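You operate a simulated robot arm through the tools that you are given. There is no shell and no other tool. Be economical: measure what you need, move in short steps, check, and stop when the job is done.

Carry out the task below with a simulated robot arm. There is one attempt and no reset: what you move stays moved.

Task
Swap the yellow rope for the blue rope.
Fine: guide arm out for the change and in again; the yellow end goes back in its socket.

It is judged by the outcome, as a careful person would: the job done as asked, and still so three seconds after it is handed in. It fails if anything else is knocked over, pushed out of place, dropped, spilled or broken.

Robot
A 6-joint arm with a two-finger parallel gripper, fixed in place. Base frame: the origin is at the foot of the arm, x ahead of it, y to its left, z up; the work surface is at about z = 0.84. Lengths are in m, angles in rad, forces in N, time in s.
With the tool pointing down near the work surface it reaches from about 0.24 to 0.64 m from the base axis. Its first joint turns from -1.152 to 1.152 rad. Payload 2.7 kg.
The tool frame sits at the grasp point between the pads (the TCP): z along the fingers, y along the line on which they close. The tips reach 0.023 m beyond it. Largest opening 0.094 m; finger width 0.038, thickness 0.01; the body of the gripper, 0.054 by 0.096 m, starts 0.039 m behind the TCP.
Orientation is that of the tool frame in the base frame, as a unit quaternion [w, x, y, z]. With the fingers straight down and closing along the base's y, the tool's x points along the base's -x, its y along +y and its z along -z.

Tools
- The arm moves only by the tool move_arm. Its argument "steps" is one flat list of numbers, 6 for each row, row after row: the shift along the base's x, y, z in units of 40 mm (1.0 is 40 mm), then the turn, a rotation vector about the base's x, y, z in units of 5 degrees (1.0 is 5 degrees). In form: [dx, dy, dz, ax, ay, az, dx, dy, dz, ax, ay, az, ...]. A call has 1 to 12 rows; each row shifts and turns the commanded pose from where the row before left it. "gripper" is the gripper command, from -1 (fully open) to 1 (shut), values between in proportion, set as the call begins (left out, the last holds). A call with a number of a shift or a turn outside -1 to 1 is refused whole. A row lasts 0.2 s, in which the tool goes at most 0.05 m and 0.15 rad; a call with a longer step from one row to the next is refused whole, and so is a gripper value outside its range. Where a pose cannot be reached the arm comes as near as it can. A force on the tool above 40 N (or 10 N above the force at the start of the call, whichever is more), or a blocked arm, ends the call early, and 0.2 s more pass. Each finger travels about 0.045 m/s and halts on what it meets, pressing with about 24 N; the grip force reading is that of the motor and also rises with nothing between the fingers. The clock runs only during rows and for 0.2 s after the last one: add rows that do not move to give the fingers time. It gives the time, the measured TCP pose, the force on the tool (base axes), the opening and the grip force at its end, in the units of the frame above (readings bear some noise), with the torque about the TCP (base axes, N m) and any sound that the robot's microphone picked up.
- Cameras (640 x 400 px; columns grow to the right, rows downward): "scene" is fixed at [0.0771, -0.4289, 1.42]; the picture's right is [0.78, -0.62, 0.00], its down [-0.26, -0.32, -0.91] and it looks along [0.56, 0.71, -0.41] (base axes); focal length 330 px, centre (320, 200). "wrist" rides on the gripper at [0.087, 0.016, -0.074] in the tool frame; the picture's right is [-0.18, 0.98, 0.00], its down [-0.58, -0.11, -0.81] and it looks along [-0.79, -0.15, 0.59] (tool axes); focal length 243 px, centre (320, 200). There is no depth. A picture from a camera that has moved, and an enlarged one, comes with that camera's place and axes in the base frame and with its lens.
- snapshot(camera): a new picture of that camera. No time passes.
- enlarge(camera, box): a new picture of the part [left, top, right, bottom] of that camera's present view, enlarged. No time passes.
- job_done(): hands the job in; it is judged then, once.

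Go step by step. Nothing tells you positions but the pictures and the camera data: compare them with the known pose of the tool, close in by small moves and look again before you grip or let go. The budget is 120 turns and 84 pictures, counting those below and the enlarged ones. Unless the task says otherwise, let go and move clear before handing in, and close with one line.

The tools are called after ">>>" by a JSON object that holds its "fn" and its "kwargs". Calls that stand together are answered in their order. move_arm: Moves the arm, as the interface text tells. Its arguments: {"type":"object","properties":{"steps":{"type":"array"},"gripper":{"type":"number"}},"required":["steps"]} The other tools are called the same way: snapshot (camera) takes a picture; enlarge (camera, box) takes an enlarged picture of a part of a camera's view; job_done () hands the job in.

At the start:

```text
time: 0.0
tool_pos: [0.306, 0.2509, 1.2337]
tool_rot: [0.0, 0.0, 1.0, 0.0]
ft_force: [-0.5, -0.3, -0.1]
moment: [0.01, 0.02, 0.03]
opening: 0.0942
grip_force: 0.1
```

scene: 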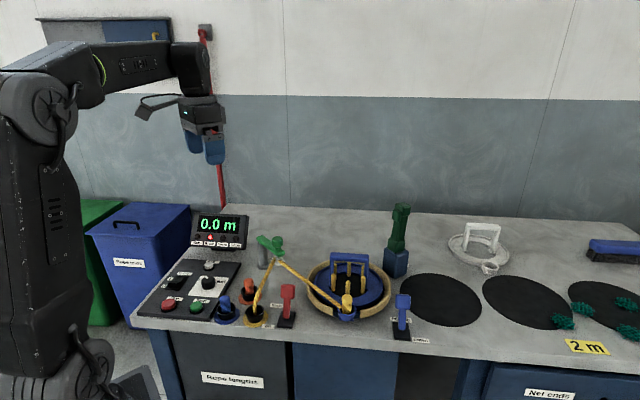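
wrist: 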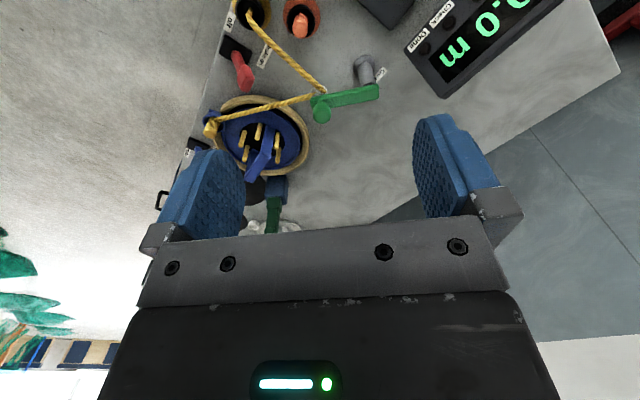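

I see a rope winding machine with a control panel, sockets with rope ends, a green guide arm, and a reel. I'll zoom in before moving.

>>> {"fn": "enlarge", "kwargs": {"camera": "scene", "box": [130, 200, 290, 340]}}

>>> {"fn": "enlarge", "kwargs": {"camera": "scene", "box": [230, 200, 430, 350]}}

>>> {"fn": "enlarge", "kwargs": {"camera": "wrist", "box": [180, 0, 420, 240]}}

>>> {"fn": "enlarge", "kwargs": {"camera": "scene", "box": [380, 190, 640, 400]}}

```text
2.86 times, centred on (210, 270) of scene
camera zoom: at [0.0771, -0.4289, 1.42], right [0.78, -0.62, 0.0], down [-0.26, -0.32, -0.91], along [0.56, 0.71, -0.41], focal length 943 px, centre (634, 0)
```

zoom: 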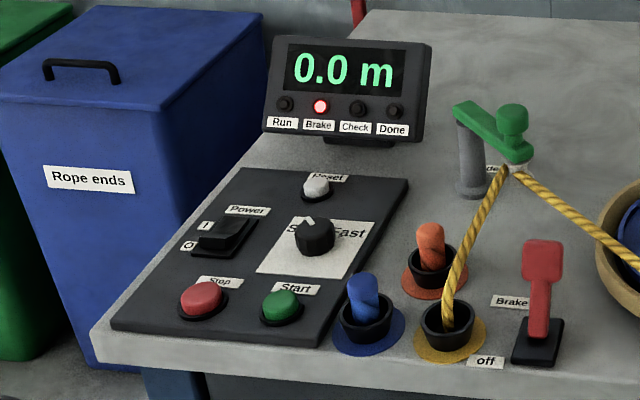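

```text
2.67 times, centred on (330, 275) of scene
camera zoom: at [0.0771, -0.4289, 1.42], right [0.78, -0.62, 0.0], down [-0.26, -0.32, -0.91], along [0.56, 0.71, -0.41], focal length 880 px, centre (293, 0)
```

zoom: 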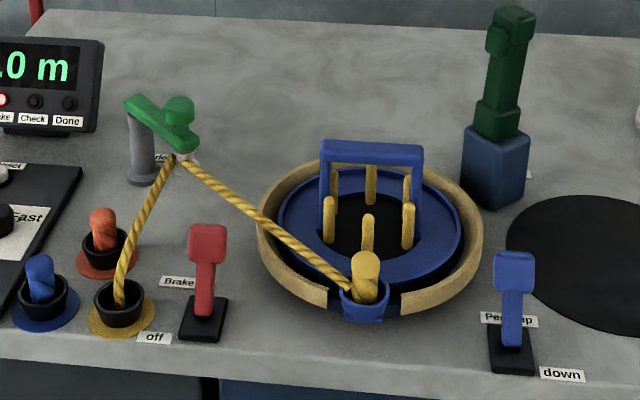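

```text
1.67 times, centred on (300, 120) of wrist
camera zoom: at [0.2208, 0.2677, 1.308], right [0.18, 0.98, 0.0], down [0.58, -0.11, 0.81], along [0.79, -0.15, -0.59], focal length 404 px, centre (353, 333)
```

zoom: 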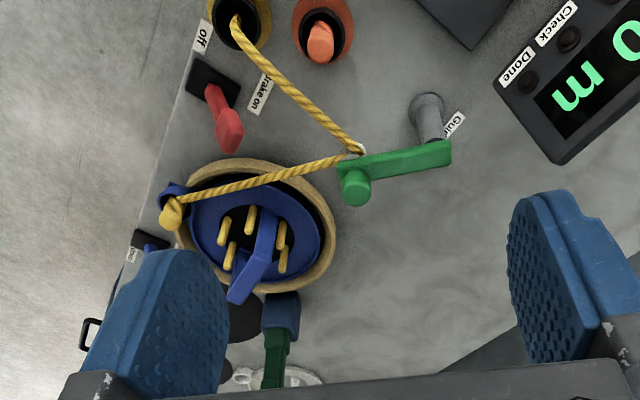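

```text
1.90 times, centred on (510, 295) of scene
camera zoom: at [0.0771, -0.4289, 1.42], right [0.78, -0.62, 0.0], down [-0.26, -0.32, -0.91], along [0.56, 0.71, -0.41], focal length 629 px, centre (-42, 19)
```

zoom: 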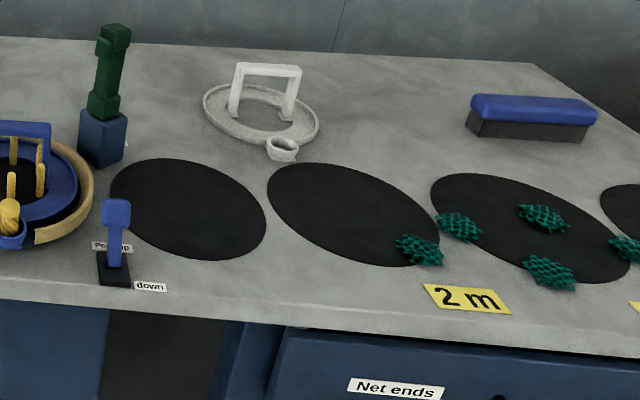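

The yellow rope runs from the yellow socket, through the guide eye, to a plug in the reel's cup, and the blue plug is parked in the blue socket. I put the guide knob at about (0.455, 0.227, 0.955), with its post near (0.455, 0.31). I'll drop down for a closer look.

>>> {"fn": "move_arm", "kwargs": {"steps": [0, 0, -1, 0, 0, 0, 0, 0, -1, 0, 0, 0, 0, 0, -1, 0, 0, 0, 0, 0, -1, 0, 0, 0], "gripper": -1}}

>>> {"fn": "snapshot", "kwargs": {"camera": "wrist"}}

>>> {"fn": "enlarge", "kwargs": {"camera": "scene", "box": [240, 220, 300, 275]}}

```text
time: 1.0
tool_pos: [0.3063, 0.2513, 1.0743]
tool_rot: [0.001, 0.0, 1.0, 0.001]
ft_force: [0.0, 0.1, 0.4]
moment: [0.0, 0.0, -0.02]
opening: 0.0941
grip_force: 0.0
```

```text
77 pictures are left
camera wrist: at [0.2209, 0.2677, 1.1483], right [0.18, 0.98, 0.0], down [0.58, -0.11, 0.81], along [0.79, -0.15, -0.59], focal length 243 px, centre (320, 200)
```

wrist: 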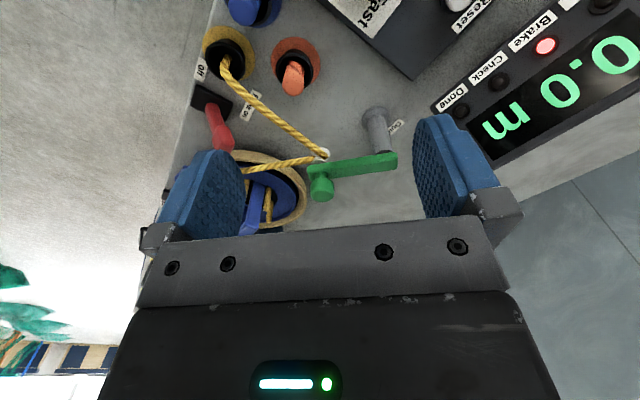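

```text
7.27 times, centred on (270, 248) of scene
camera zoom: at [0.0771, -0.4289, 1.42], right [0.78, -0.62, 0.0], down [-0.26, -0.32, -0.91], along [0.56, 0.71, -0.41], focal length 2400 px, centre (684, -146)
```

zoom: 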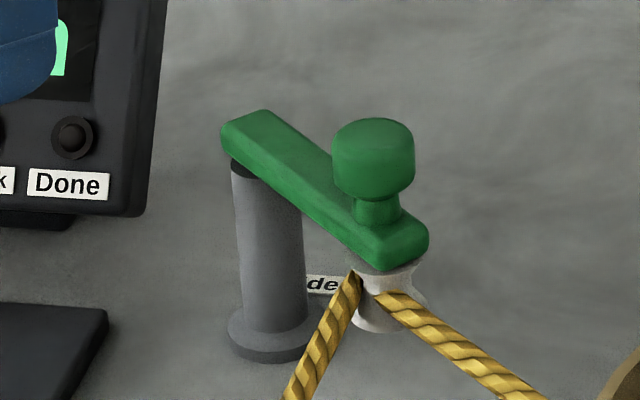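

The rope bends around a white roller under the green arm, and a knob stands on top. I'll look for labels or stops that show which way it swings.

>>> {"fn": "enlarge", "kwargs": {"camera": "wrist", "box": [280, 90, 420, 210]}}

>>> {"fn": "enlarge", "kwargs": {"camera": "wrist", "box": [180, 0, 340, 120]}}

```text
3.33 times, centred on (350, 150) of wrist
camera zoom: at [0.2209, 0.2677, 1.1483], right [0.18, 0.98, 0.0], down [0.58, -0.11, 0.81], along [0.79, -0.15, -0.59], focal length 809 px, centre (220, 367)
```

zoom: 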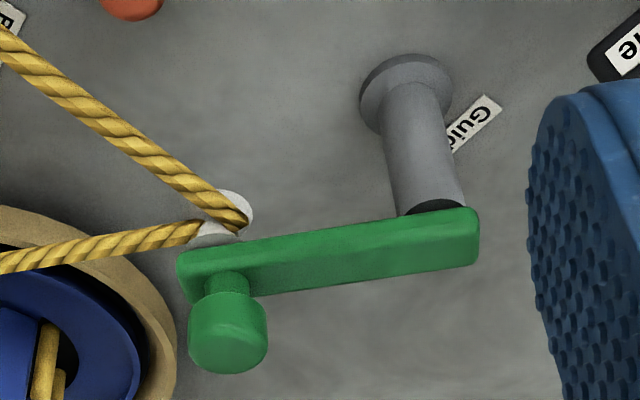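

```text
3.33 times, centred on (260, 60) of wrist
camera zoom: at [0.2209, 0.2677, 1.1483], right [0.18, 0.98, 0.0], down [0.58, -0.11, 0.81], along [0.79, -0.15, -0.59], focal length 809 px, centre (520, 667)
```

zoom: 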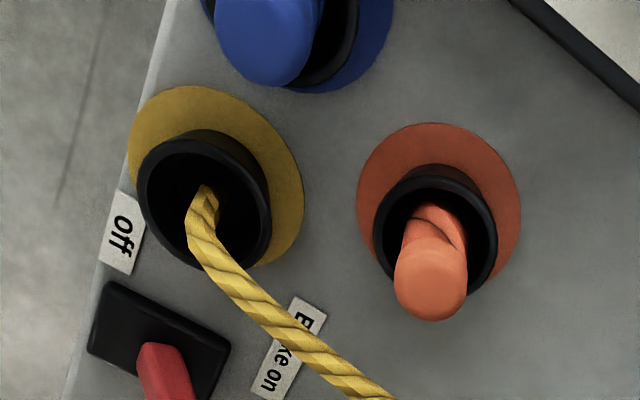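

The knob cap's top is at about (0.455, 0.226, 0.968), and the cap is about 30 mm wide. I'll move above it with the gripper open.

>>> {"fn": "move_arm", "kwargs": {"steps": [1, 0, 0, 0, 0, 0, 1, -0.63, 0, 0, 0, 0, 1, 0, 0, 0, 0, 0, 0.72, 0, 0, 0, 0, 0, 0, 0, -1, 0, 0, 0, 0, 0, 0, 0, 0, 0], "gripper": -1}}

>>> {"fn": "snapshot", "kwargs": {"camera": "wrist"}}

>>> {"fn": "enlarge", "kwargs": {"camera": "scene", "box": [200, 160, 360, 260]}}

```text
time: 2.4
tool_pos: [0.4551, 0.2261, 1.0342]
tool_rot: [0.0, -0.001, 1.0, 0.0]
ft_force: [0.4, 0.5, -0.6]
moment: [0.01, -0.02, 0.0]
opening: 0.0937
grip_force: 0.2
```

```text
73 pictures are left
camera wrist: at [0.3694, 0.2424, 1.1076], right [0.18, 0.98, 0.0], down [0.58, -0.11, 0.81], along [0.79, -0.15, -0.59], focal length 243 px, centre (320, 200)
```

wrist: 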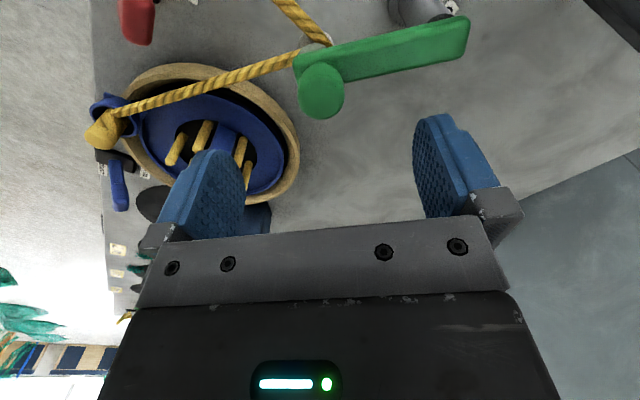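

```text
4.00 times, centred on (280, 210) of scene
camera zoom: at [0.0771, -0.4289, 1.42], right [0.78, -0.62, 0.0], down [-0.26, -0.32, -0.91], along [0.56, 0.71, -0.41], focal length 1320 px, centre (480, 160)
```

zoom: 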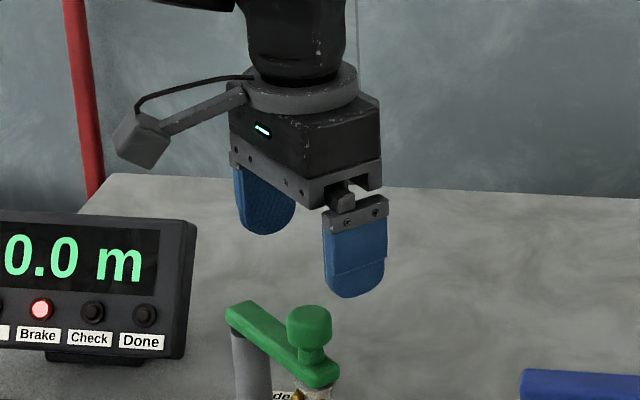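

The knob checks out at about (0.452, 0.228), between the fingers. I'll go down and close on it.

>>> {"fn": "move_arm", "kwargs": {"steps": [0, 0, -1, 0, 0, 0, 0, 0, -0.8, 0, 0, 0, 0, 0, 0, 0, 0, 0], "gripper": -1}}

>>> {"fn": "move_arm", "kwargs": {"steps": [0, 0, 0, 0, 0, 0, 0, 0, 0, 0, 0, 0, 0, 0, 0, 0, 0, 0, 0, 0, 0, 0, 0, 0, 0, 0, 0, 0, 0, 0], "gripper": 1}}

>>> {"fn": "enlarge", "kwargs": {"camera": "scene", "box": [220, 180, 340, 280]}}

```text
time: 3.2
tool_pos: [0.4545, 0.2246, 0.9608]
tool_rot: [0.0, 0.0, 1.0, 0.0]
ft_force: [-0.3, -0.2, 0.8]
moment: [0.0, 0.02, 0.03]
opening: 0.0939
grip_force: 0.0
```

```text
time: 4.4
tool_pos: [0.4548, 0.2271, 0.9619]
tool_rot: [0.0, -0.001, 1.0, 0.0]
ft_force: [-1.5, 9.9, -1.9]
moment: [0.13, -0.05, 0.0]
opening: 0.0294
grip_force: 44.9
```

```text
4.00 times, centred on (280, 230) of scene
camera zoom: at [0.0772, -0.4286, 1.4201], right [0.78, -0.62, 0.0], down [-0.26, -0.32, -0.91], along [0.56, 0.71, -0.41], focal length 1320 px, centre (480, 80)
```

zoom: 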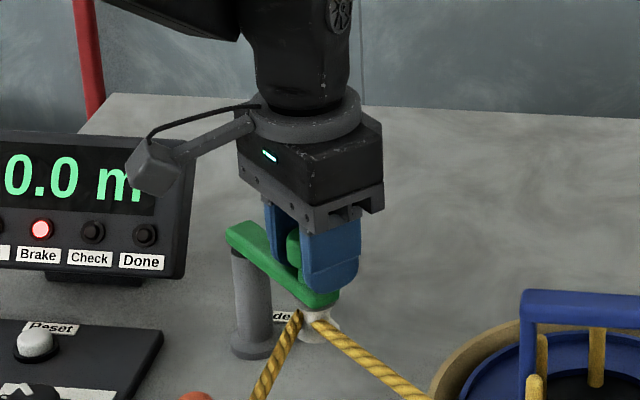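

The knob is gripped (opening 29 mm). I'll try a gentle push toward +x, away from the sockets, to feel which way the arm turns.

>>> {"fn": "move_arm", "kwargs": {"steps": [0.12, 0, 0, 0, 0, 0, 0.13, 0.02, 0, 0, 0, 0, 0, 0, 0, 0, 0, 0]}}

```text
time: 4.9
tool_pos: [0.4554, 0.2262, 0.9628]
tool_rot: [-0.009, 0.0, 1.0, -0.002]
ft_force: [-12.4, -0.7, 9.4]
moment: [-0.08, 0.5, -0.13]
opening: 0.0297
grip_force: 45.3
stopped in row 2: the force on the tool passed its limit at 44 N (the readings are from after the stop); the commanded pose is now the measured one
```

It's blocked firmly toward +x, so I'll try -x gently.

>>> {"fn": "move_arm", "kwargs": {"steps": [-0.12, 0, 0, 0, 0, 0, -0.12, 0.0, 0, 0, 0, 0, 0, 0, 0, 0, 0, 0]}}

```text
time: 5.7
tool_pos: [0.449, 0.2276, 0.9616]
tool_rot: [-0.006, -0.001, 1.0, 0.0]
ft_force: [6.9, 1.9, 2.4]
moment: [0.05, -0.82, -0.44]
opening: 0.0295
grip_force: 45.5
```

It yields toward -x, so I'll follow the arc that way in small steps.

>>> {"fn": "move_arm", "kwargs": {"steps": [-0.2, 0.02, 0, 0, 0, 0, -0.2, 0.05, 0, 0, 0, 0, -0.2, 0.06, 0, 0, 0, 0, 0, 0, 0, 0, 0, 0]}}

>>> {"fn": "enlarge", "kwargs": {"camera": "scene", "box": [200, 180, 340, 330]}}

```text
time: 6.7
tool_pos: [0.4236, 0.2306, 0.9621]
tool_rot: [-0.008, 0.0, 1.0, -0.002]
ft_force: [3.2, -12.2, 12.2]
moment: [-0.16, -0.07, -0.48]
opening: 0.0296
grip_force: 45.2
```

```text
2.67 times, centred on (270, 255) of scene
camera zoom: at [0.0771, -0.4293, 1.4198], right [0.78, -0.62, 0.0], down [-0.26, -0.32, -0.91], along [0.56, 0.71, -0.41], focal length 880 px, centre (453, 53)
```

zoom: 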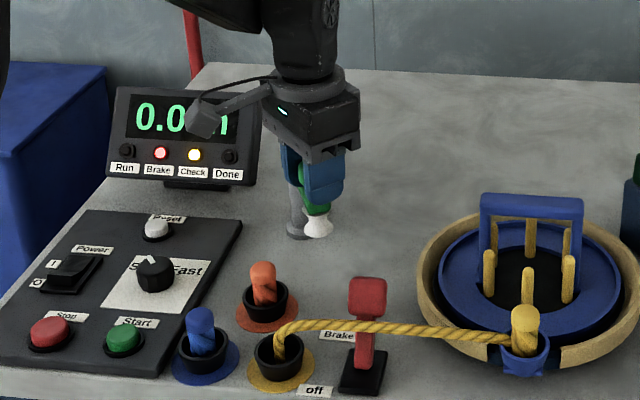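

The arm swings out toward -x, the rope has dropped off the roller, and the Check lamp came on. I'll carry on further along the arc.

>>> {"fn": "move_arm", "kwargs": {"steps": [-0.2, 0.1, 0, 0, 0, 0, -0.2, 0.12, 0, 0, 0, 0, -0.18, 0.14, 0, 0, 0, 0, -0.15, 0.15, 0, 0, 0, 0, 0, 0, 0, 0, 0, 0]}}

```text
time: 7.5
tool_pos: [0.4033, 0.2395, 0.9612]
tool_rot: [-0.01, 0.003, 1.0, -0.005]
ft_force: [-4.5, -7.6, 5.4]
moment: [0.05, -0.42, 0.04]
opening: 0.0297
grip_force: 45.1
stopped in row 3: the force on the tool passed its limit at 46 N (the readings are from after the stop); the commanded pose is now the measured one
```

It may have hit a stop, or my arc centre may be a little off. A circle through the measured points puts the pivot nearer y=0.32, so I'll try a small step on that arc.

>>> {"fn": "move_arm", "kwargs": {"steps": [0, 0, 0, 0, 0, 0, -0.12, 0.1, 0, 0, 0, 0, -0.12, 0.11, 0, 0, 0, 0, 0, 0, 0, 0, 0, 0]}}

>>> {"fn": "enlarge", "kwargs": {"camera": "scene", "box": [200, 180, 340, 280]}}

>>> {"fn": "snapshot", "kwargs": {"camera": "wrist"}}

```text
time: 8.5
tool_pos: [0.3921, 0.2491, 0.9605]
tool_rot: [-0.011, 0.003, 1.0, -0.004]
ft_force: [-12.1, -18.6, 14.6]
moment: [-0.08, -0.1, -0.42]
opening: 0.0294
grip_force: 45.1
```

```text
4.00 times, centred on (270, 230) of scene
camera zoom: at [0.0766, -0.4295, 1.4198], right [0.78, -0.62, 0.0], down [-0.26, -0.32, -0.91], along [0.56, 0.71, -0.41], focal length 1320 px, centre (520, 80)
```

zoom: 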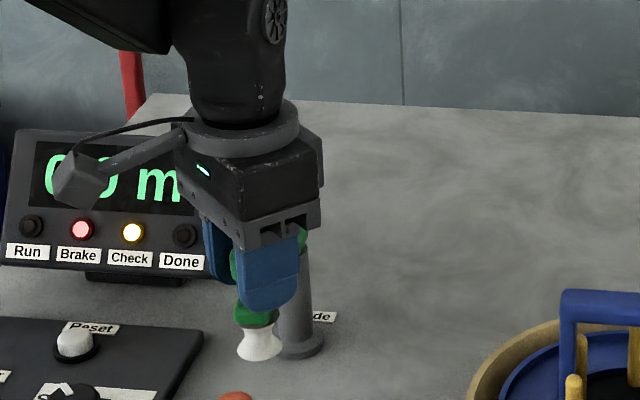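

```text
68 pictures are left
camera wrist: at [0.3084, 0.2672, 1.0373], right [0.19, 0.98, -0.01], down [0.6, -0.1, 0.79], along [0.78, -0.16, -0.61], focal length 243 px, centre (320, 200)
```

wrist: 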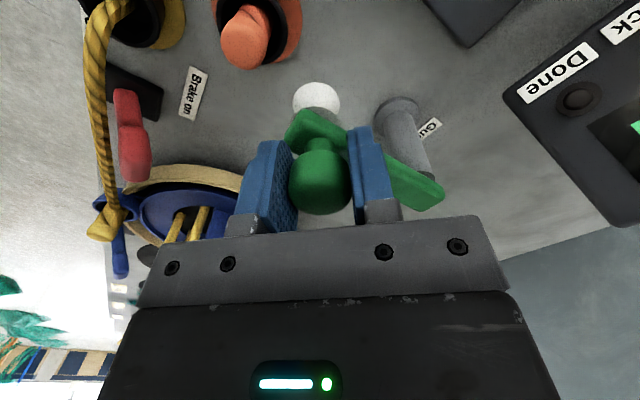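

The arm is about 40° out. The knob is pulling outward on the tool, so I'll ease outward and continue a bit further.

>>> {"fn": "move_arm", "kwargs": {"steps": [-0.07, -0.07, 0, 0, 0, 0, -0.15, 0.08, 0, 0, 0, 0, -0.15, 0.13, 0, 0, 0, 0, -0.12, 0.14, 0, 0, 0, 0, 0, 0, 0, 0, 0, 0]}}

```text
time: 9.4
tool_pos: [0.3796, 0.259, 0.9621]
tool_rot: [-0.004, 0.003, 1.0, 0.001]
ft_force: [5.7, 4.1, -7.3]
moment: [0.17, -0.31, 0.01]
opening: 0.0295
grip_force: 44.5
stopped in row 4: the force on the tool passed its limit at 40 N (the readings are from after the stop); the commanded pose is now the measured one
```

>>> {"fn": "move_arm", "kwargs": {"steps": [0, 0, 0, 0, 0, 0, -0.09, 0.12, 0, 0, 0, 0, -0.09, 0.13, 0, 0, 0, 0, -0.07, 0.13, 0, 0, 0, 0, 0, 0, 0, 0, 0, 0]}}

```text
time: 10.6
tool_pos: [0.3686, 0.2725, 0.9614]
tool_rot: [-0.006, 0.002, 1.0, -0.001]
ft_force: [3.7, -6.7, -4.5]
moment: [-0.03, 0.44, -0.71]
opening: 0.0292
grip_force: 44.9
```

>>> {"fn": "move_arm", "kwargs": {"steps": [-0.07, 0.14, 0, 0, 0, 0, -0.06, 0.14, 0, 0, 0, 0, -0.05, 0.15, 0, 0, 0, 0, 0, 0, 0, 0, 0, 0]}}

>>> {"fn": "snapshot", "kwargs": {"camera": "scene"}}

```text
time: 11.3
tool_pos: [0.3644, 0.2809, 0.9608]
tool_rot: [-0.006, 0.002, 1.0, -0.008]
ft_force: [1.8, -11.5, 4.0]
moment: [-0.47, -0.35, 0.05]
opening: 0.0292
grip_force: 44.8
stopped in row 3: the force on the tool passed its limit at 47 N (the readings are from after the stop); the commanded pose is now the measured one
```

```text
67 pictures are left
```

scene: 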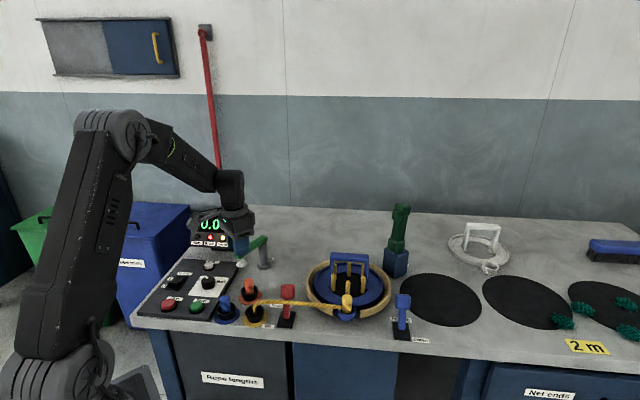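

The guide is about 65° out and clear of the rope, so I'll let go of the knob and rise.

>>> {"fn": "move_arm", "kwargs": {"steps": [0, 0, 0, 0, 0, 0, 0, 0, 0, 0, 0, 0, 0, 0, 0, 0, 0, 0, 0, 0, 0, 0, 0, 0, 0, 0, 1, 0, 0, 0, 0, 0, 1, 0, 0, 0, 0, 0, 0, 0, 0, 0], "gripper": -1}}

>>> {"fn": "enlarge", "kwargs": {"camera": "scene", "box": [210, 230, 410, 355]}}

```text
time: 12.9
tool_pos: [0.3657, 0.2809, 1.0417]
tool_rot: [-0.006, 0.003, 1.0, -0.006]
ft_force: [0.2, -0.1, 0.4]
moment: [0.01, -0.01, -0.03]
opening: 0.0942
grip_force: 0.0
```

```text
3.20 times, centred on (310, 292) of scene
camera zoom: at [0.0771, -0.4289, 1.42], right [0.78, -0.62, 0.0], down [-0.26, -0.32, -0.91], along [0.56, 0.71, -0.41], focal length 1056 px, centre (352, -96)
```

zoom: 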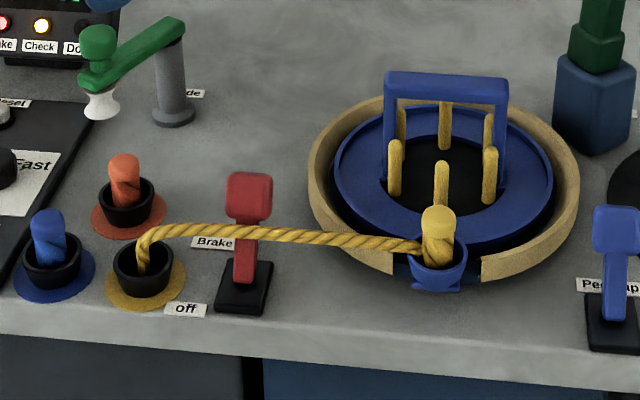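

The guide holds its place. Next is the yellow plug in the reel cup, so I'll move over it to triangulate.

>>> {"fn": "move_arm", "kwargs": {"steps": [0, -0.9, 0.5, 0.14, -0.14, 0.07, 0.3, -0.95, 0, 0, 0, 0, 0.3, -1, 0, 0, 0, 0, 0.3, -1, 0, 0, 0, 0, 0, -1, 0, 0, 0, 0, 0, -1, 0, 0, 0, 0, 0, -1, 0, 0, 0, 0, 0, 0, 0, 0, 0, 0]}}

>>> {"fn": "snapshot", "kwargs": {"camera": "wrist"}}

```text
time: 14.8
tool_pos: [0.4023, 0.0076, 1.062]
tool_rot: [0.0, -0.001, 1.0, 0.001]
ft_force: [-1.1, 0.8, -0.7]
moment: [0.01, 0.04, 0.01]
opening: 0.0939
grip_force: 0.1
```

```text
65 pictures are left
camera wrist: at [0.3159, 0.0246, 1.136], right [0.18, 0.98, 0.0], down [0.58, -0.11, 0.81], along [0.79, -0.15, -0.59], focal length 243 px, centre (320, 200)
```

wrist: 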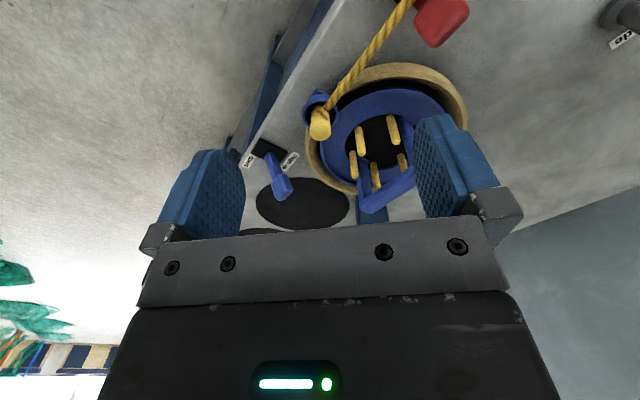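

>>> {"fn": "enlarge", "kwargs": {"camera": "wrist", "box": [270, 60, 430, 180]}}

>>> {"fn": "enlarge", "kwargs": {"camera": "scene", "box": [320, 280, 380, 330]}}

```text
3.33 times, centred on (350, 120) of wrist
camera zoom: at [0.3159, 0.0246, 1.136], right [0.18, 0.98, 0.0], down [0.58, -0.11, 0.81], along [0.79, -0.15, -0.59], focal length 809 px, centre (220, 467)
```

zoom: 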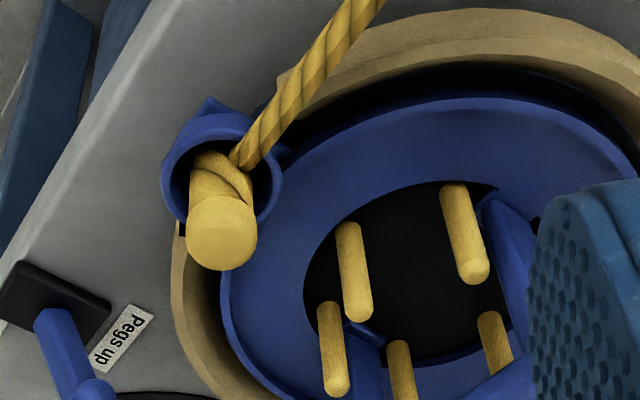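

```text
8.00 times, centred on (350, 305) of scene
camera zoom: at [0.0771, -0.4289, 1.42], right [0.78, -0.62, 0.0], down [-0.26, -0.32, -0.91], along [0.56, 0.71, -0.41], focal length 2640 px, centre (80, -640)
```

zoom: 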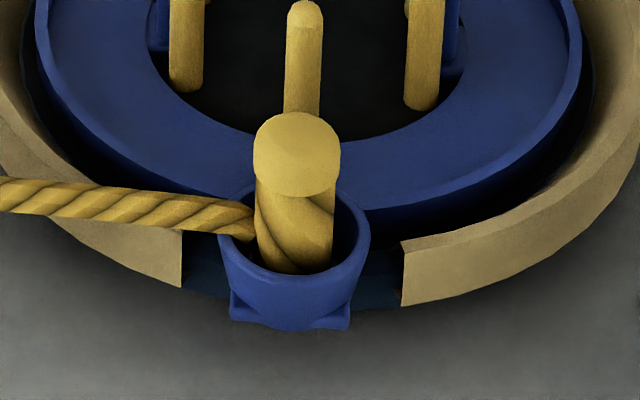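

The plug's cap top is at about (0.490, -0.008, 0.911), about 25 mm wide and 28 mm above the cup rim. I'll yaw -37° so the fingers close across the rope's direction, part-close, and move above it.

>>> {"fn": "move_arm", "kwargs": {"steps": [0.3, 0, 0, 0, 0, -1, 0.3, 0, 0, 0, 0, -1, 0.3, -0.1, 0, 0, 0, -1, 0.3, -0.1, 0, 0, 0, -1, 0.3, -0.1, 0, 0, 0, -1, 0.3, -0.1, 0, 0, 0, -1, 0.3, 0, 0, 0, 0, -1, 0.1, 0, 0, 0, 0, -0.4, 0, 0, 0, 0, 0, 0], "gripper": -0.28}}

>>> {"fn": "snapshot", "kwargs": {"camera": "wrist"}}

>>> {"fn": "enlarge", "kwargs": {"camera": "scene", "box": [270, 200, 430, 325]}}

```text
time: 16.8
tool_pos: [0.4901, -0.009, 1.0623]
tool_rot: [0.0, 0.318, 0.948, 0.0]
ft_force: [0.4, 0.1, 0.4]
moment: [-0.02, -0.01, 0.03]
opening: 0.0599
grip_force: 0.1
```

```text
62 pictures are left
camera wrist: at [0.4307, 0.0578, 1.1356], right [0.74, 0.67, 0.0], down [0.4, -0.44, 0.81], along [0.54, -0.6, -0.59], focal length 243 px, centre (320, 200)
```

wrist: 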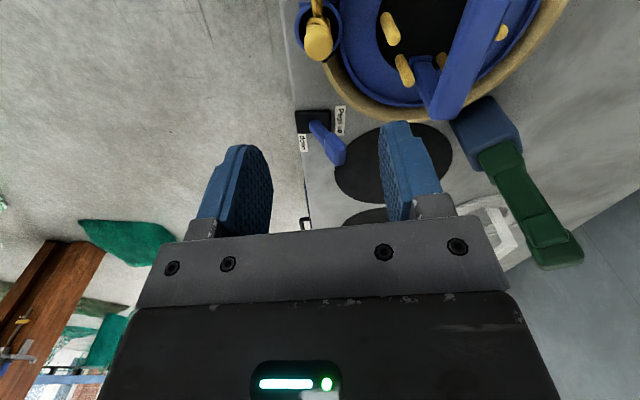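

```text
3.20 times, centred on (350, 262) of scene
camera zoom: at [0.0771, -0.4289, 1.42], right [0.78, -0.62, 0.0], down [-0.26, -0.32, -0.91], along [0.56, 0.71, -0.41], focal length 1056 px, centre (224, 0)
```

zoom: 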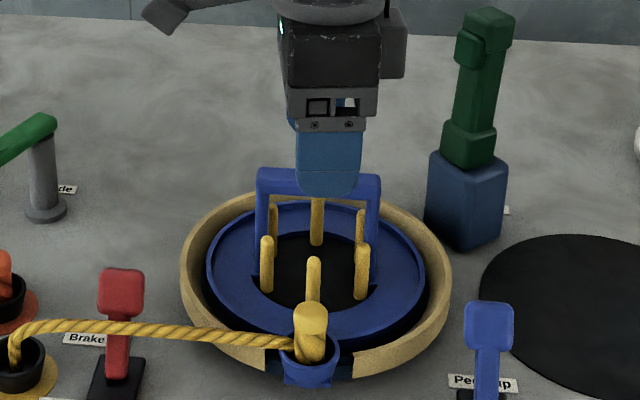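

The wrist view confirms the plug at (0.488, -0.008). I'll go down to just above it and check.

>>> {"fn": "move_arm", "kwargs": {"steps": [-0.03, 0, -1, 0, 0, 0, 0, 0.02, -1, 0, 0, 0, 0, 0, -0.7, 0, 0, 0, 0, 0, 0, 0, 0, 0]}}

>>> {"fn": "enlarge", "kwargs": {"camera": "scene", "box": [300, 240, 400, 330]}}

>>> {"fn": "enlarge", "kwargs": {"camera": "wrist", "box": [180, 0, 460, 200]}}

```text
time: 17.8
tool_pos: [0.4881, -0.0068, 0.9524]
tool_rot: [0.0, 0.317, 0.949, 0.001]
ft_force: [0.2, -0.1, -0.2]
moment: [0.0, 0.0, -0.03]
opening: 0.0602
grip_force: 0.0
```

```text
4.44 times, centred on (350, 285) of scene
camera zoom: at [0.0771, -0.4289, 1.42], right [0.78, -0.62, 0.0], down [-0.26, -0.32, -0.91], along [0.56, 0.71, -0.41], focal length 1467 px, centre (187, -178)
```

zoom: 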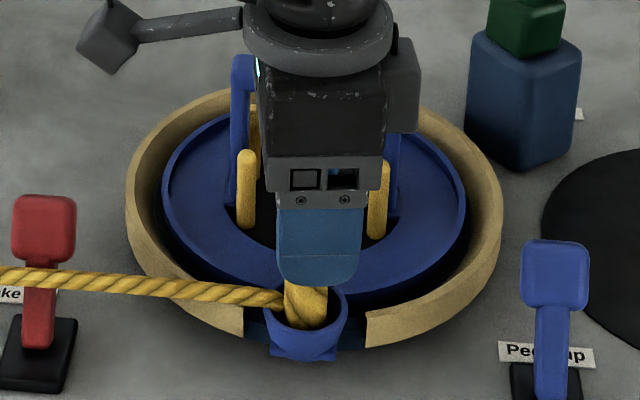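

```text
2.00 times, centred on (320, 100) of wrist
camera zoom: at [0.4297, 0.0591, 1.0267], right [0.74, 0.68, 0.0], down [0.4, -0.44, 0.81], along [0.54, -0.59, -0.59], focal length 485 px, centre (320, 400)
```

zoom: 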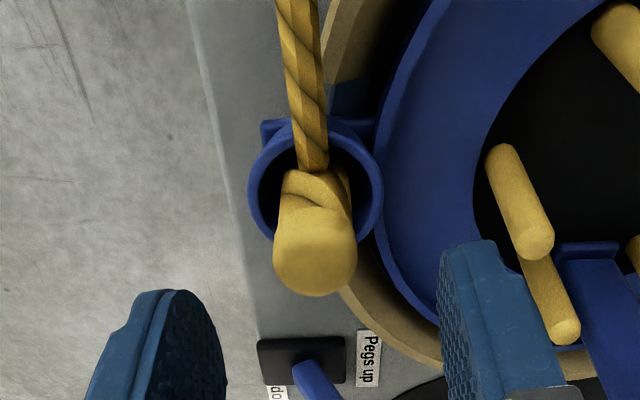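

It's well centred, so I'll descend to grip height.

>>> {"fn": "move_arm", "kwargs": {"steps": [0.02, -0.02, -0.5, 0, 0, 0, 0, 0, -0.42, 0, 0, 0, 0, 0, 0, 0, 0, 0]}}

>>> {"fn": "enlarge", "kwargs": {"camera": "scene", "box": [300, 250, 400, 330]}}

```text
time: 18.6
tool_pos: [0.4893, -0.0076, 0.9154]
tool_rot: [0.0, 0.317, 0.948, 0.0]
ft_force: [-0.4, 0.3, -0.1]
moment: [0.02, 0.02, -0.02]
opening: 0.0602
grip_force: 0.1
```

```text
5.00 times, centred on (350, 290) of scene
camera zoom: at [0.0771, -0.4289, 1.42], right [0.78, -0.62, 0.0], down [-0.26, -0.32, -0.91], along [0.56, 0.71, -0.41], focal length 1650 px, centre (170, -250)
```

zoom: 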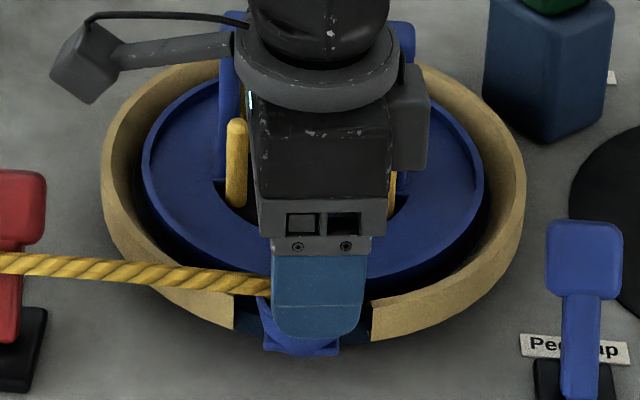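

>>> {"fn": "move_arm", "kwargs": {"steps": [0, 0, 0, 0, 0, 0, 0, 0, 0, 0, 0, 0, 0, 0, 0, 0, 0, 0, 0, 0, 0, 0, 0, 0], "gripper": 1}}

```text
time: 19.6
tool_pos: [0.4881, -0.0067, 0.9164]
tool_rot: [0.0, 0.316, 0.949, 0.001]
ft_force: [-0.2, -0.2, 0.1]
moment: [0.0, 0.0, 0.01]
opening: 0.0222
grip_force: 24.4
```

The plug is gripped (22 mm). I'll lift it straight up, slowly.

>>> {"fn": "move_arm", "kwargs": {"steps": [0, 0, 0.2, 0, 0, 0, 0, 0, 0.25, 0, 0, 0, 0, 0, 0.4, 0, 0, 0, 0, 0, 0.5, 0, 0, 0, 0, 0, 0.5, 0, 0, 0]}}

>>> {"fn": "enlarge", "kwargs": {"camera": "scene", "box": [220, 210, 400, 340]}}

```text
time: 20.8
tool_pos: [0.4886, -0.0091, 0.9915]
tool_rot: [0.0, 0.317, 0.949, -0.001]
ft_force: [0.7, -1.0, -0.7]
moment: [-0.05, -0.01, -0.02]
opening: 0.0224
grip_force: 23.7
```

```text
3.08 times, centred on (310, 275) of scene
camera zoom: at [0.0771, -0.4289, 1.42], right [0.78, -0.62, 0.0], down [-0.26, -0.32, -0.91], along [0.56, 0.71, -0.41], focal length 1016 px, centre (351, -31)
```

zoom: 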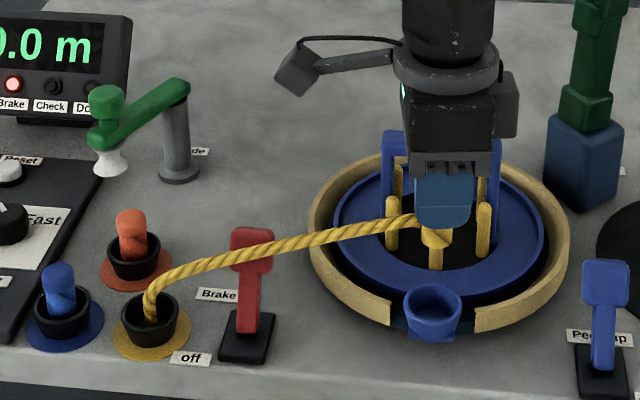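

The plug is out, and its bottom is about 55 mm below the TCP. I'll lift it clear of the brake lever and carry it over the yellow socket, around (0.327, 0.13).

>>> {"fn": "move_arm", "kwargs": {"steps": [0, 0, 0.7, 0, 0, 0, 0, 0, 0.7, 0, 0, 0, -0.5, 0.4, 0, 0, 0, 0, -0.6, 0.5, 0, 0, 0, 0, -0.6, 0.5, 0, 0, 0, 0, -0.6, 0.5, 0, 0, 0, 0, -0.6, 0.5, 0, 0, 0, 0, -0.6, 0.5, 0, 0, 0, 0, -0.5, 0.5, 0, 0, 0, 0, 0, 0, 0, 0, 0, 0]}}

>>> {"fn": "snapshot", "kwargs": {"camera": "wrist"}}

>>> {"fn": "enlarge", "kwargs": {"camera": "scene", "box": [190, 220, 330, 340]}}

```text
time: 22.9
tool_pos: [0.3284, 0.1278, 1.0478]
tool_rot: [0.0, 0.316, 0.949, 0.001]
ft_force: [0.1, -0.4, -0.9]
moment: [-0.01, 0.01, 0.02]
opening: 0.0227
grip_force: 24.3
```

```text
56 pictures are left
camera wrist: at [0.2696, 0.1935, 1.1207], right [0.74, 0.68, 0.0], down [0.4, -0.44, 0.81], along [0.54, -0.59, -0.59], focal length 243 px, centre (320, 200)
```

wrist: 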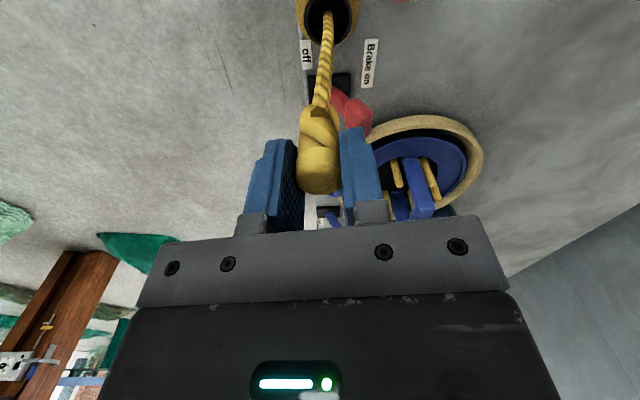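

```text
3.33 times, centred on (260, 280) of scene
camera zoom: at [0.0771, -0.4289, 1.42], right [0.78, -0.62, 0.0], down [-0.26, -0.32, -0.91], along [0.56, 0.71, -0.41], focal length 1100 px, centre (520, -67)
```

zoom: 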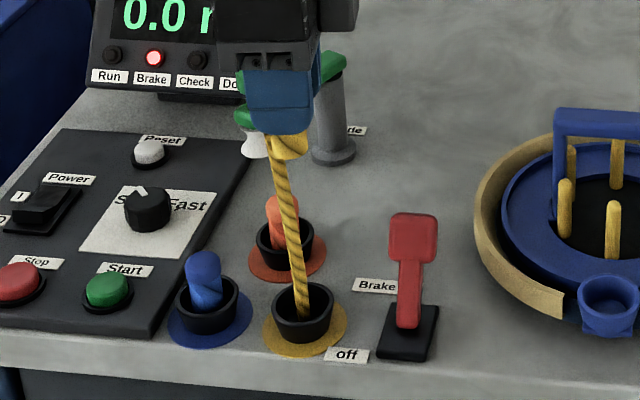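

The plug is held above the socket area. To locate the yellow socket more exactly, I'll back off a little so the wrist camera sees it properly.

>>> {"fn": "move_arm", "kwargs": {"steps": [-0.5, 0.55, 0, 0, 0, 0, -0.5, 0.55, 0, 0, 0, 0, 0, 0, 0, 0, 0, 0]}}

>>> {"fn": "enlarge", "kwargs": {"camera": "wrist", "box": [220, 0, 420, 150]}}

```text
time: 23.8
tool_pos: [0.2877, 0.1722, 1.0478]
tool_rot: [0.0, 0.318, 0.948, 0.001]
ft_force: [-0.9, 1.6, -0.5]
moment: [0.0, 0.0, 0.0]
opening: 0.0227
grip_force: 23.8
```

```text
2.67 times, centred on (320, 75) of wrist
camera zoom: at [0.2293, 0.2378, 1.1206], right [0.74, 0.67, 0.0], down [0.4, -0.44, 0.81], along [0.54, -0.6, -0.59], focal length 647 px, centre (320, 533)
```

zoom: 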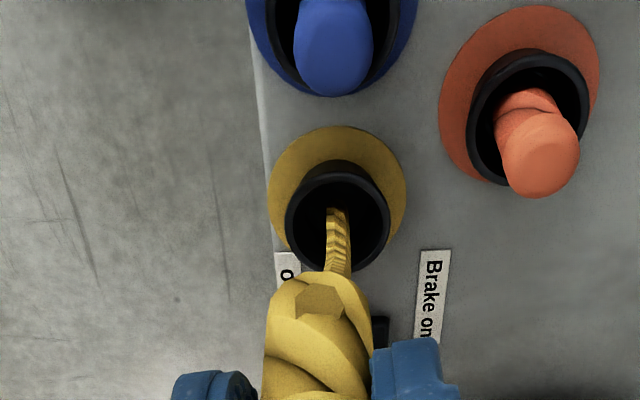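

Both views put the yellow socket centre at about (0.328, 0.139), with the rim at z≈0.856. I'll move over it and lower the plug partway.

>>> {"fn": "move_arm", "kwargs": {"steps": [0.5, -0.42, 0, 0, 0, 0, 0.51, -0.41, 0, 0, 0, 0, 0, 0, -0.8, 0, 0, 0, 0, 0, -0.8, 0, 0, 0, 0, 0, -0.7, 0, 0, 0, 0, 0, 0, 0, 0, 0]}}

>>> {"fn": "enlarge", "kwargs": {"camera": "scene", "box": [210, 250, 310, 340]}}

>>> {"fn": "enlarge", "kwargs": {"camera": "wrist", "box": [220, 0, 420, 200]}}

```text
time: 25.1
tool_pos: [0.3282, 0.1391, 0.9542]
tool_rot: [0.0, 0.317, 0.949, 0.0]
ft_force: [-0.5, 0.0, 1.1]
moment: [-0.02, -0.01, -0.02]
opening: 0.0002
grip_force: 23.9
```

```text
4.44 times, centred on (260, 295) of scene
camera zoom: at [0.0771, -0.4289, 1.42], right [0.78, -0.62, 0.0], down [-0.26, -0.32, -0.91], along [0.56, 0.71, -0.41], focal length 1467 px, centre (587, -222)
```

zoom: 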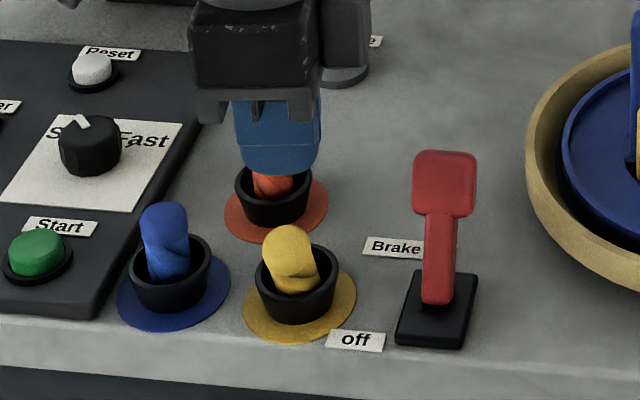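

```text
2.00 times, centred on (320, 100) of wrist
camera zoom: at [0.2698, 0.2049, 1.0283], right [0.74, 0.68, 0.0], down [0.4, -0.44, 0.81], along [0.55, -0.59, -0.59], focal length 485 px, centre (320, 400)
```

zoom: 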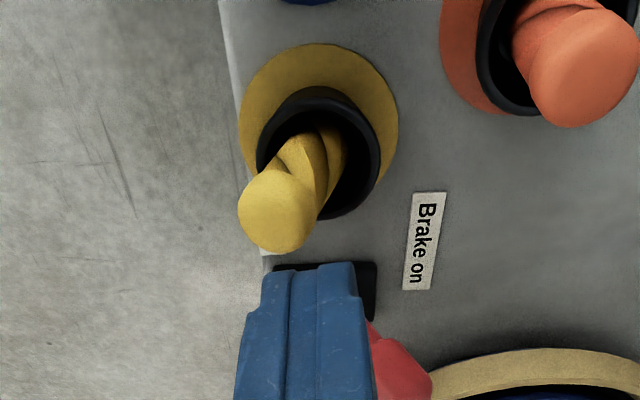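

The plug went into the yellow socket as I lowered it, and the fingers are now empty. I'll rise and check how it's seated, and view the blue plug.

>>> {"fn": "move_arm", "kwargs": {"steps": [0, 0, 1, 0, 0, 0, 0, 0, 1, 0, 0, 0, -0.7, 0.8, 0, 0, 0, 0, -0.7, 0.8, 0, 0, 0, 0, 0, 0, 0, 0, 0, 0], "gripper": -0.28}}

>>> {"fn": "enlarge", "kwargs": {"camera": "wrist", "box": [220, 0, 460, 180]}}

>>> {"fn": "enlarge", "kwargs": {"camera": "scene", "box": [205, 265, 285, 335]}}

```text
time: 26.4
tool_pos: [0.2726, 0.2026, 1.0342]
tool_rot: [0.0, 0.317, 0.948, 0.0]
ft_force: [0.4, -0.8, -0.1]
moment: [-0.05, -0.02, -0.03]
opening: 0.06
grip_force: 0.0
```

```text
2.22 times, centred on (340, 90) of wrist
camera zoom: at [0.2141, 0.269, 1.1083], right [0.74, 0.67, 0.0], down [0.4, -0.44, 0.81], along [0.54, -0.6, -0.59], focal length 539 px, centre (276, 444)
```

zoom: 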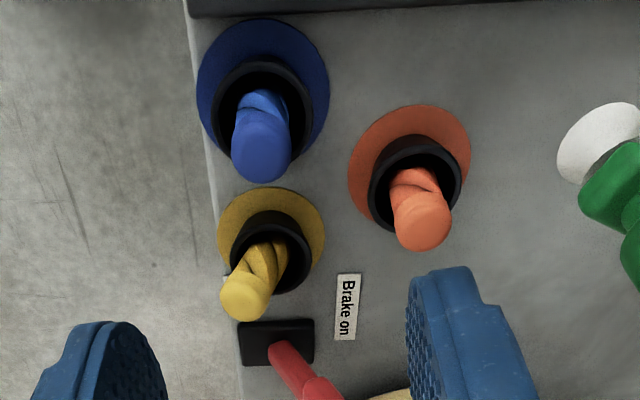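

```text
5.71 times, centred on (245, 300) of scene
camera zoom: at [0.0771, -0.4289, 1.42], right [0.78, -0.62, 0.0], down [-0.26, -0.32, -0.91], along [0.56, 0.71, -0.41], focal length 1886 px, centre (749, -371)
```

zoom: 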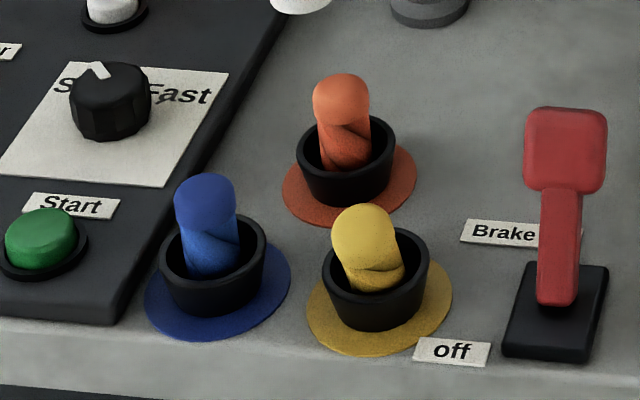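

The yellow plug rests in its socket. The blue plug's cap is at about (0.281, 0.187, 0.887), so I'll move above it.

>>> {"fn": "move_arm", "kwargs": {"steps": [0.21, -0.39, 0, 0, 0, 0, 0, 0, -0.8, 0, 0, 0, 0, 0, -0.8, 0, 0, 0, 0, 0, -0.5, 0, 0, 0, 0, 0, 0, 0, 0, 0], "gripper": -0.28}}

>>> {"fn": "enlarge", "kwargs": {"camera": "wrist", "box": [200, 0, 440, 200]}}

>>> {"fn": "enlarge", "kwargs": {"camera": "scene", "box": [180, 240, 300, 335]}}

```text
time: 27.6
tool_pos: [0.281, 0.1867, 0.9504]
tool_rot: [0.0, 0.317, 0.949, 0.0]
ft_force: [-0.2, -1.0, -0.5]
moment: [-0.01, -0.02, -0.02]
opening: 0.0603
grip_force: 0.0
```

```text
2.00 times, centred on (320, 100) of wrist
camera zoom: at [0.2224, 0.2531, 1.0246], right [0.74, 0.68, 0.0], down [0.4, -0.44, 0.81], along [0.54, -0.59, -0.59], focal length 485 px, centre (320, 400)
```

zoom: 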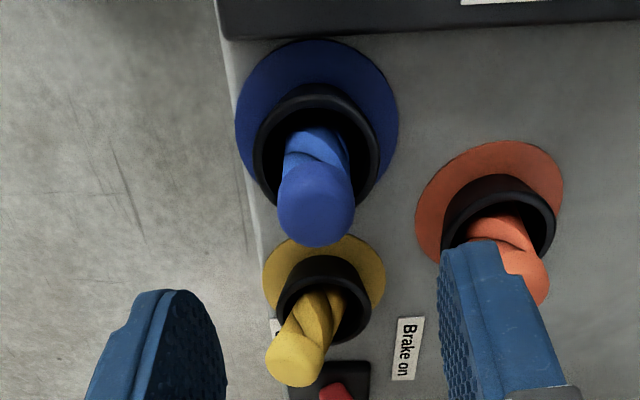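

```text
4.21 times, centred on (240, 288) of scene
camera zoom: at [0.0771, -0.4289, 1.42], right [0.78, -0.62, 0.0], down [-0.26, -0.32, -0.91], along [0.56, 0.71, -0.41], focal length 1390 px, centre (657, -168)
```

zoom: 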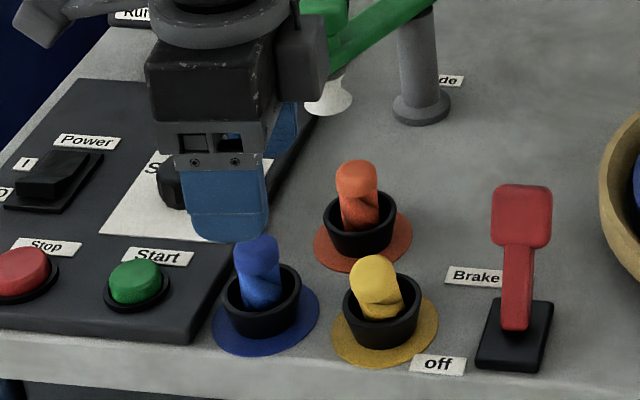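

It's aligned to within about 2 mm. I'll correct slightly, descend and grip.

>>> {"fn": "move_arm", "kwargs": {"steps": [-0.03, 0.04, -0.6, 0, 0, 0, 0, 0, -0.6, 0, 0, 0, 0, 0, -0.3, 0, 0, 0, 0, 0, 0, 0, 0, 0]}}

>>> {"fn": "enlarge", "kwargs": {"camera": "scene", "box": [180, 240, 300, 335]}}

```text
time: 28.6
tool_pos: [0.28, 0.1883, 0.8896]
tool_rot: [0.0, 0.317, 0.948, 0.0]
ft_force: [-0.8, 0.0, 0.4]
moment: [0.0, 0.03, -0.04]
opening: 0.0604
grip_force: 0.1
```

```text
4.21 times, centred on (240, 288) of scene
camera zoom: at [0.0771, -0.4289, 1.42], right [0.78, -0.62, 0.0], down [-0.26, -0.32, -0.91], along [0.56, 0.71, -0.41], focal length 1390 px, centre (657, -168)
```

zoom: 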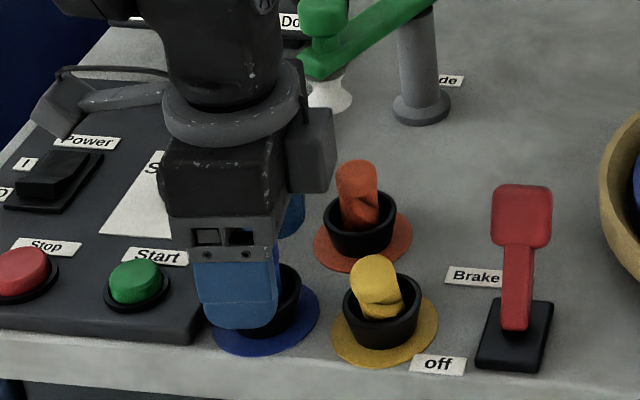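

>>> {"fn": "move_arm", "kwargs": {"steps": [0, 0, 0, 0, 0, 0, 0, 0, 0, 0, 0, 0, 0, 0, 0, 0, 0, 0, 0, 0, 0, 0, 0, 0, 0, 0, 0, 0, 0, 0], "gripper": 1}}

>>> {"fn": "move_arm", "kwargs": {"steps": [0, 0, 0.2, 0, 0, 0, 0, 0, 0.25, 0, 0, 0, 0, 0, 0.4, 0, 0, 0, 0, 0, 0.5, 0, 0, 0, 0, 0, 0.5, 0, 0, 0, 0, 0, 0.7, 0, 0, 0, 0, 0, 0.7, 0, 0, 0, 0, 0, 0.7, 0, 0, 0]}}

>>> {"fn": "enlarge", "kwargs": {"camera": "scene", "box": [180, 200, 320, 335]}}

```text
time: 29.8
tool_pos: [0.28, 0.189, 0.8918]
tool_rot: [0.0, 0.316, 0.949, -0.001]
ft_force: [-1.1, -0.9, 1.3]
moment: [-0.06, 0.09, 0.02]
opening: 0.0223
grip_force: 23.9
```

```text
time: 31.6
tool_pos: [0.2792, 0.1877, 1.0478]
tool_rot: [0.0, 0.316, 0.949, -0.001]
ft_force: [-0.1, 0.1, 0.2]
moment: [-0.02, -0.02, 0.0]
opening: 0.0225
grip_force: 24.1
```

```text
2.96 times, centred on (250, 268) of scene
camera zoom: at [0.0771, -0.4289, 1.42], right [0.78, -0.62, 0.0], down [-0.26, -0.32, -0.91], along [0.56, 0.71, -0.41], focal length 978 px, centre (527, 0)
```

zoom: 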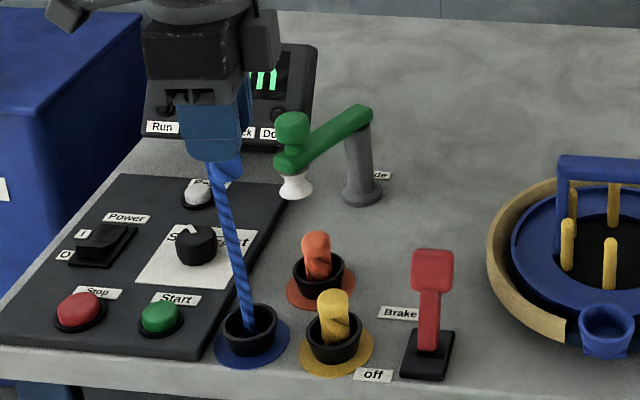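

The blue plug is out and its rope is paying out. I'll carry it toward the reel and stop slightly short, to see the empty cup with the wrist camera.

>>> {"fn": "move_arm", "kwargs": {"steps": [0.4, -0.35, 0.1, 0, 0, 0, 0.55, -0.5, 0, 0, 0, 0, 0.6, -0.55, 0, 0, 0, 0, 0.6, -0.55, 0, 0, 0, 0, 0.6, -0.55, 0, 0, 0, 0, 0.6, -0.55, 0, 0, 0, 0, 0.5, -0.45, 0, 0, 0, 0, 0.35, -0.3, 0, 0, 0, 0, 0, 0, 0, 0, 0, 0]}}

>>> {"fn": "enlarge", "kwargs": {"camera": "wrist", "box": [200, 0, 440, 150]}}

>>> {"fn": "enlarge", "kwargs": {"camera": "scene", "box": [200, 210, 400, 340]}}

```text
time: 33.5
tool_pos: [0.448, 0.0356, 1.0531]
tool_rot: [0.0, 0.316, 0.949, 0.0]
ft_force: [0.1, 0.8, -0.2]
moment: [-0.02, 0.01, 0.01]
opening: 0.0225
grip_force: 23.5
```

```text
2.67 times, centred on (320, 75) of wrist
camera zoom: at [0.3898, 0.1028, 1.1268], right [0.74, 0.68, 0.0], down [0.4, -0.44, 0.81], along [0.54, -0.59, -0.59], focal length 647 px, centre (320, 533)
```

zoom: 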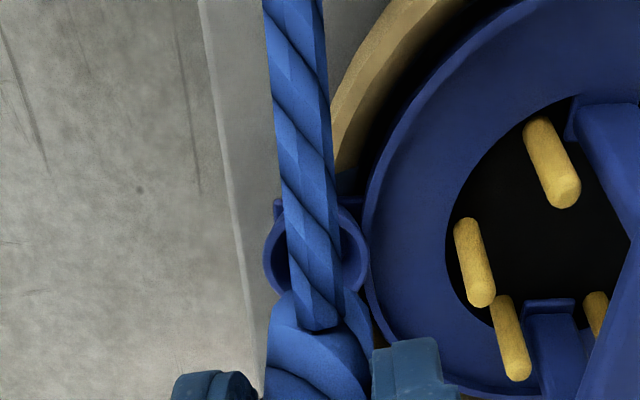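

```text
3.08 times, centred on (300, 275) of scene
camera zoom: at [0.0772, -0.4289, 1.42], right [0.78, -0.62, 0.0], down [-0.26, -0.32, -0.91], along [0.56, 0.71, -0.41], focal length 1016 px, centre (382, -31)
```

zoom: 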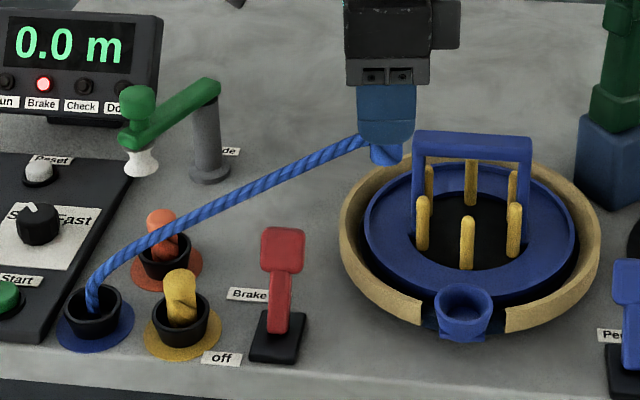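

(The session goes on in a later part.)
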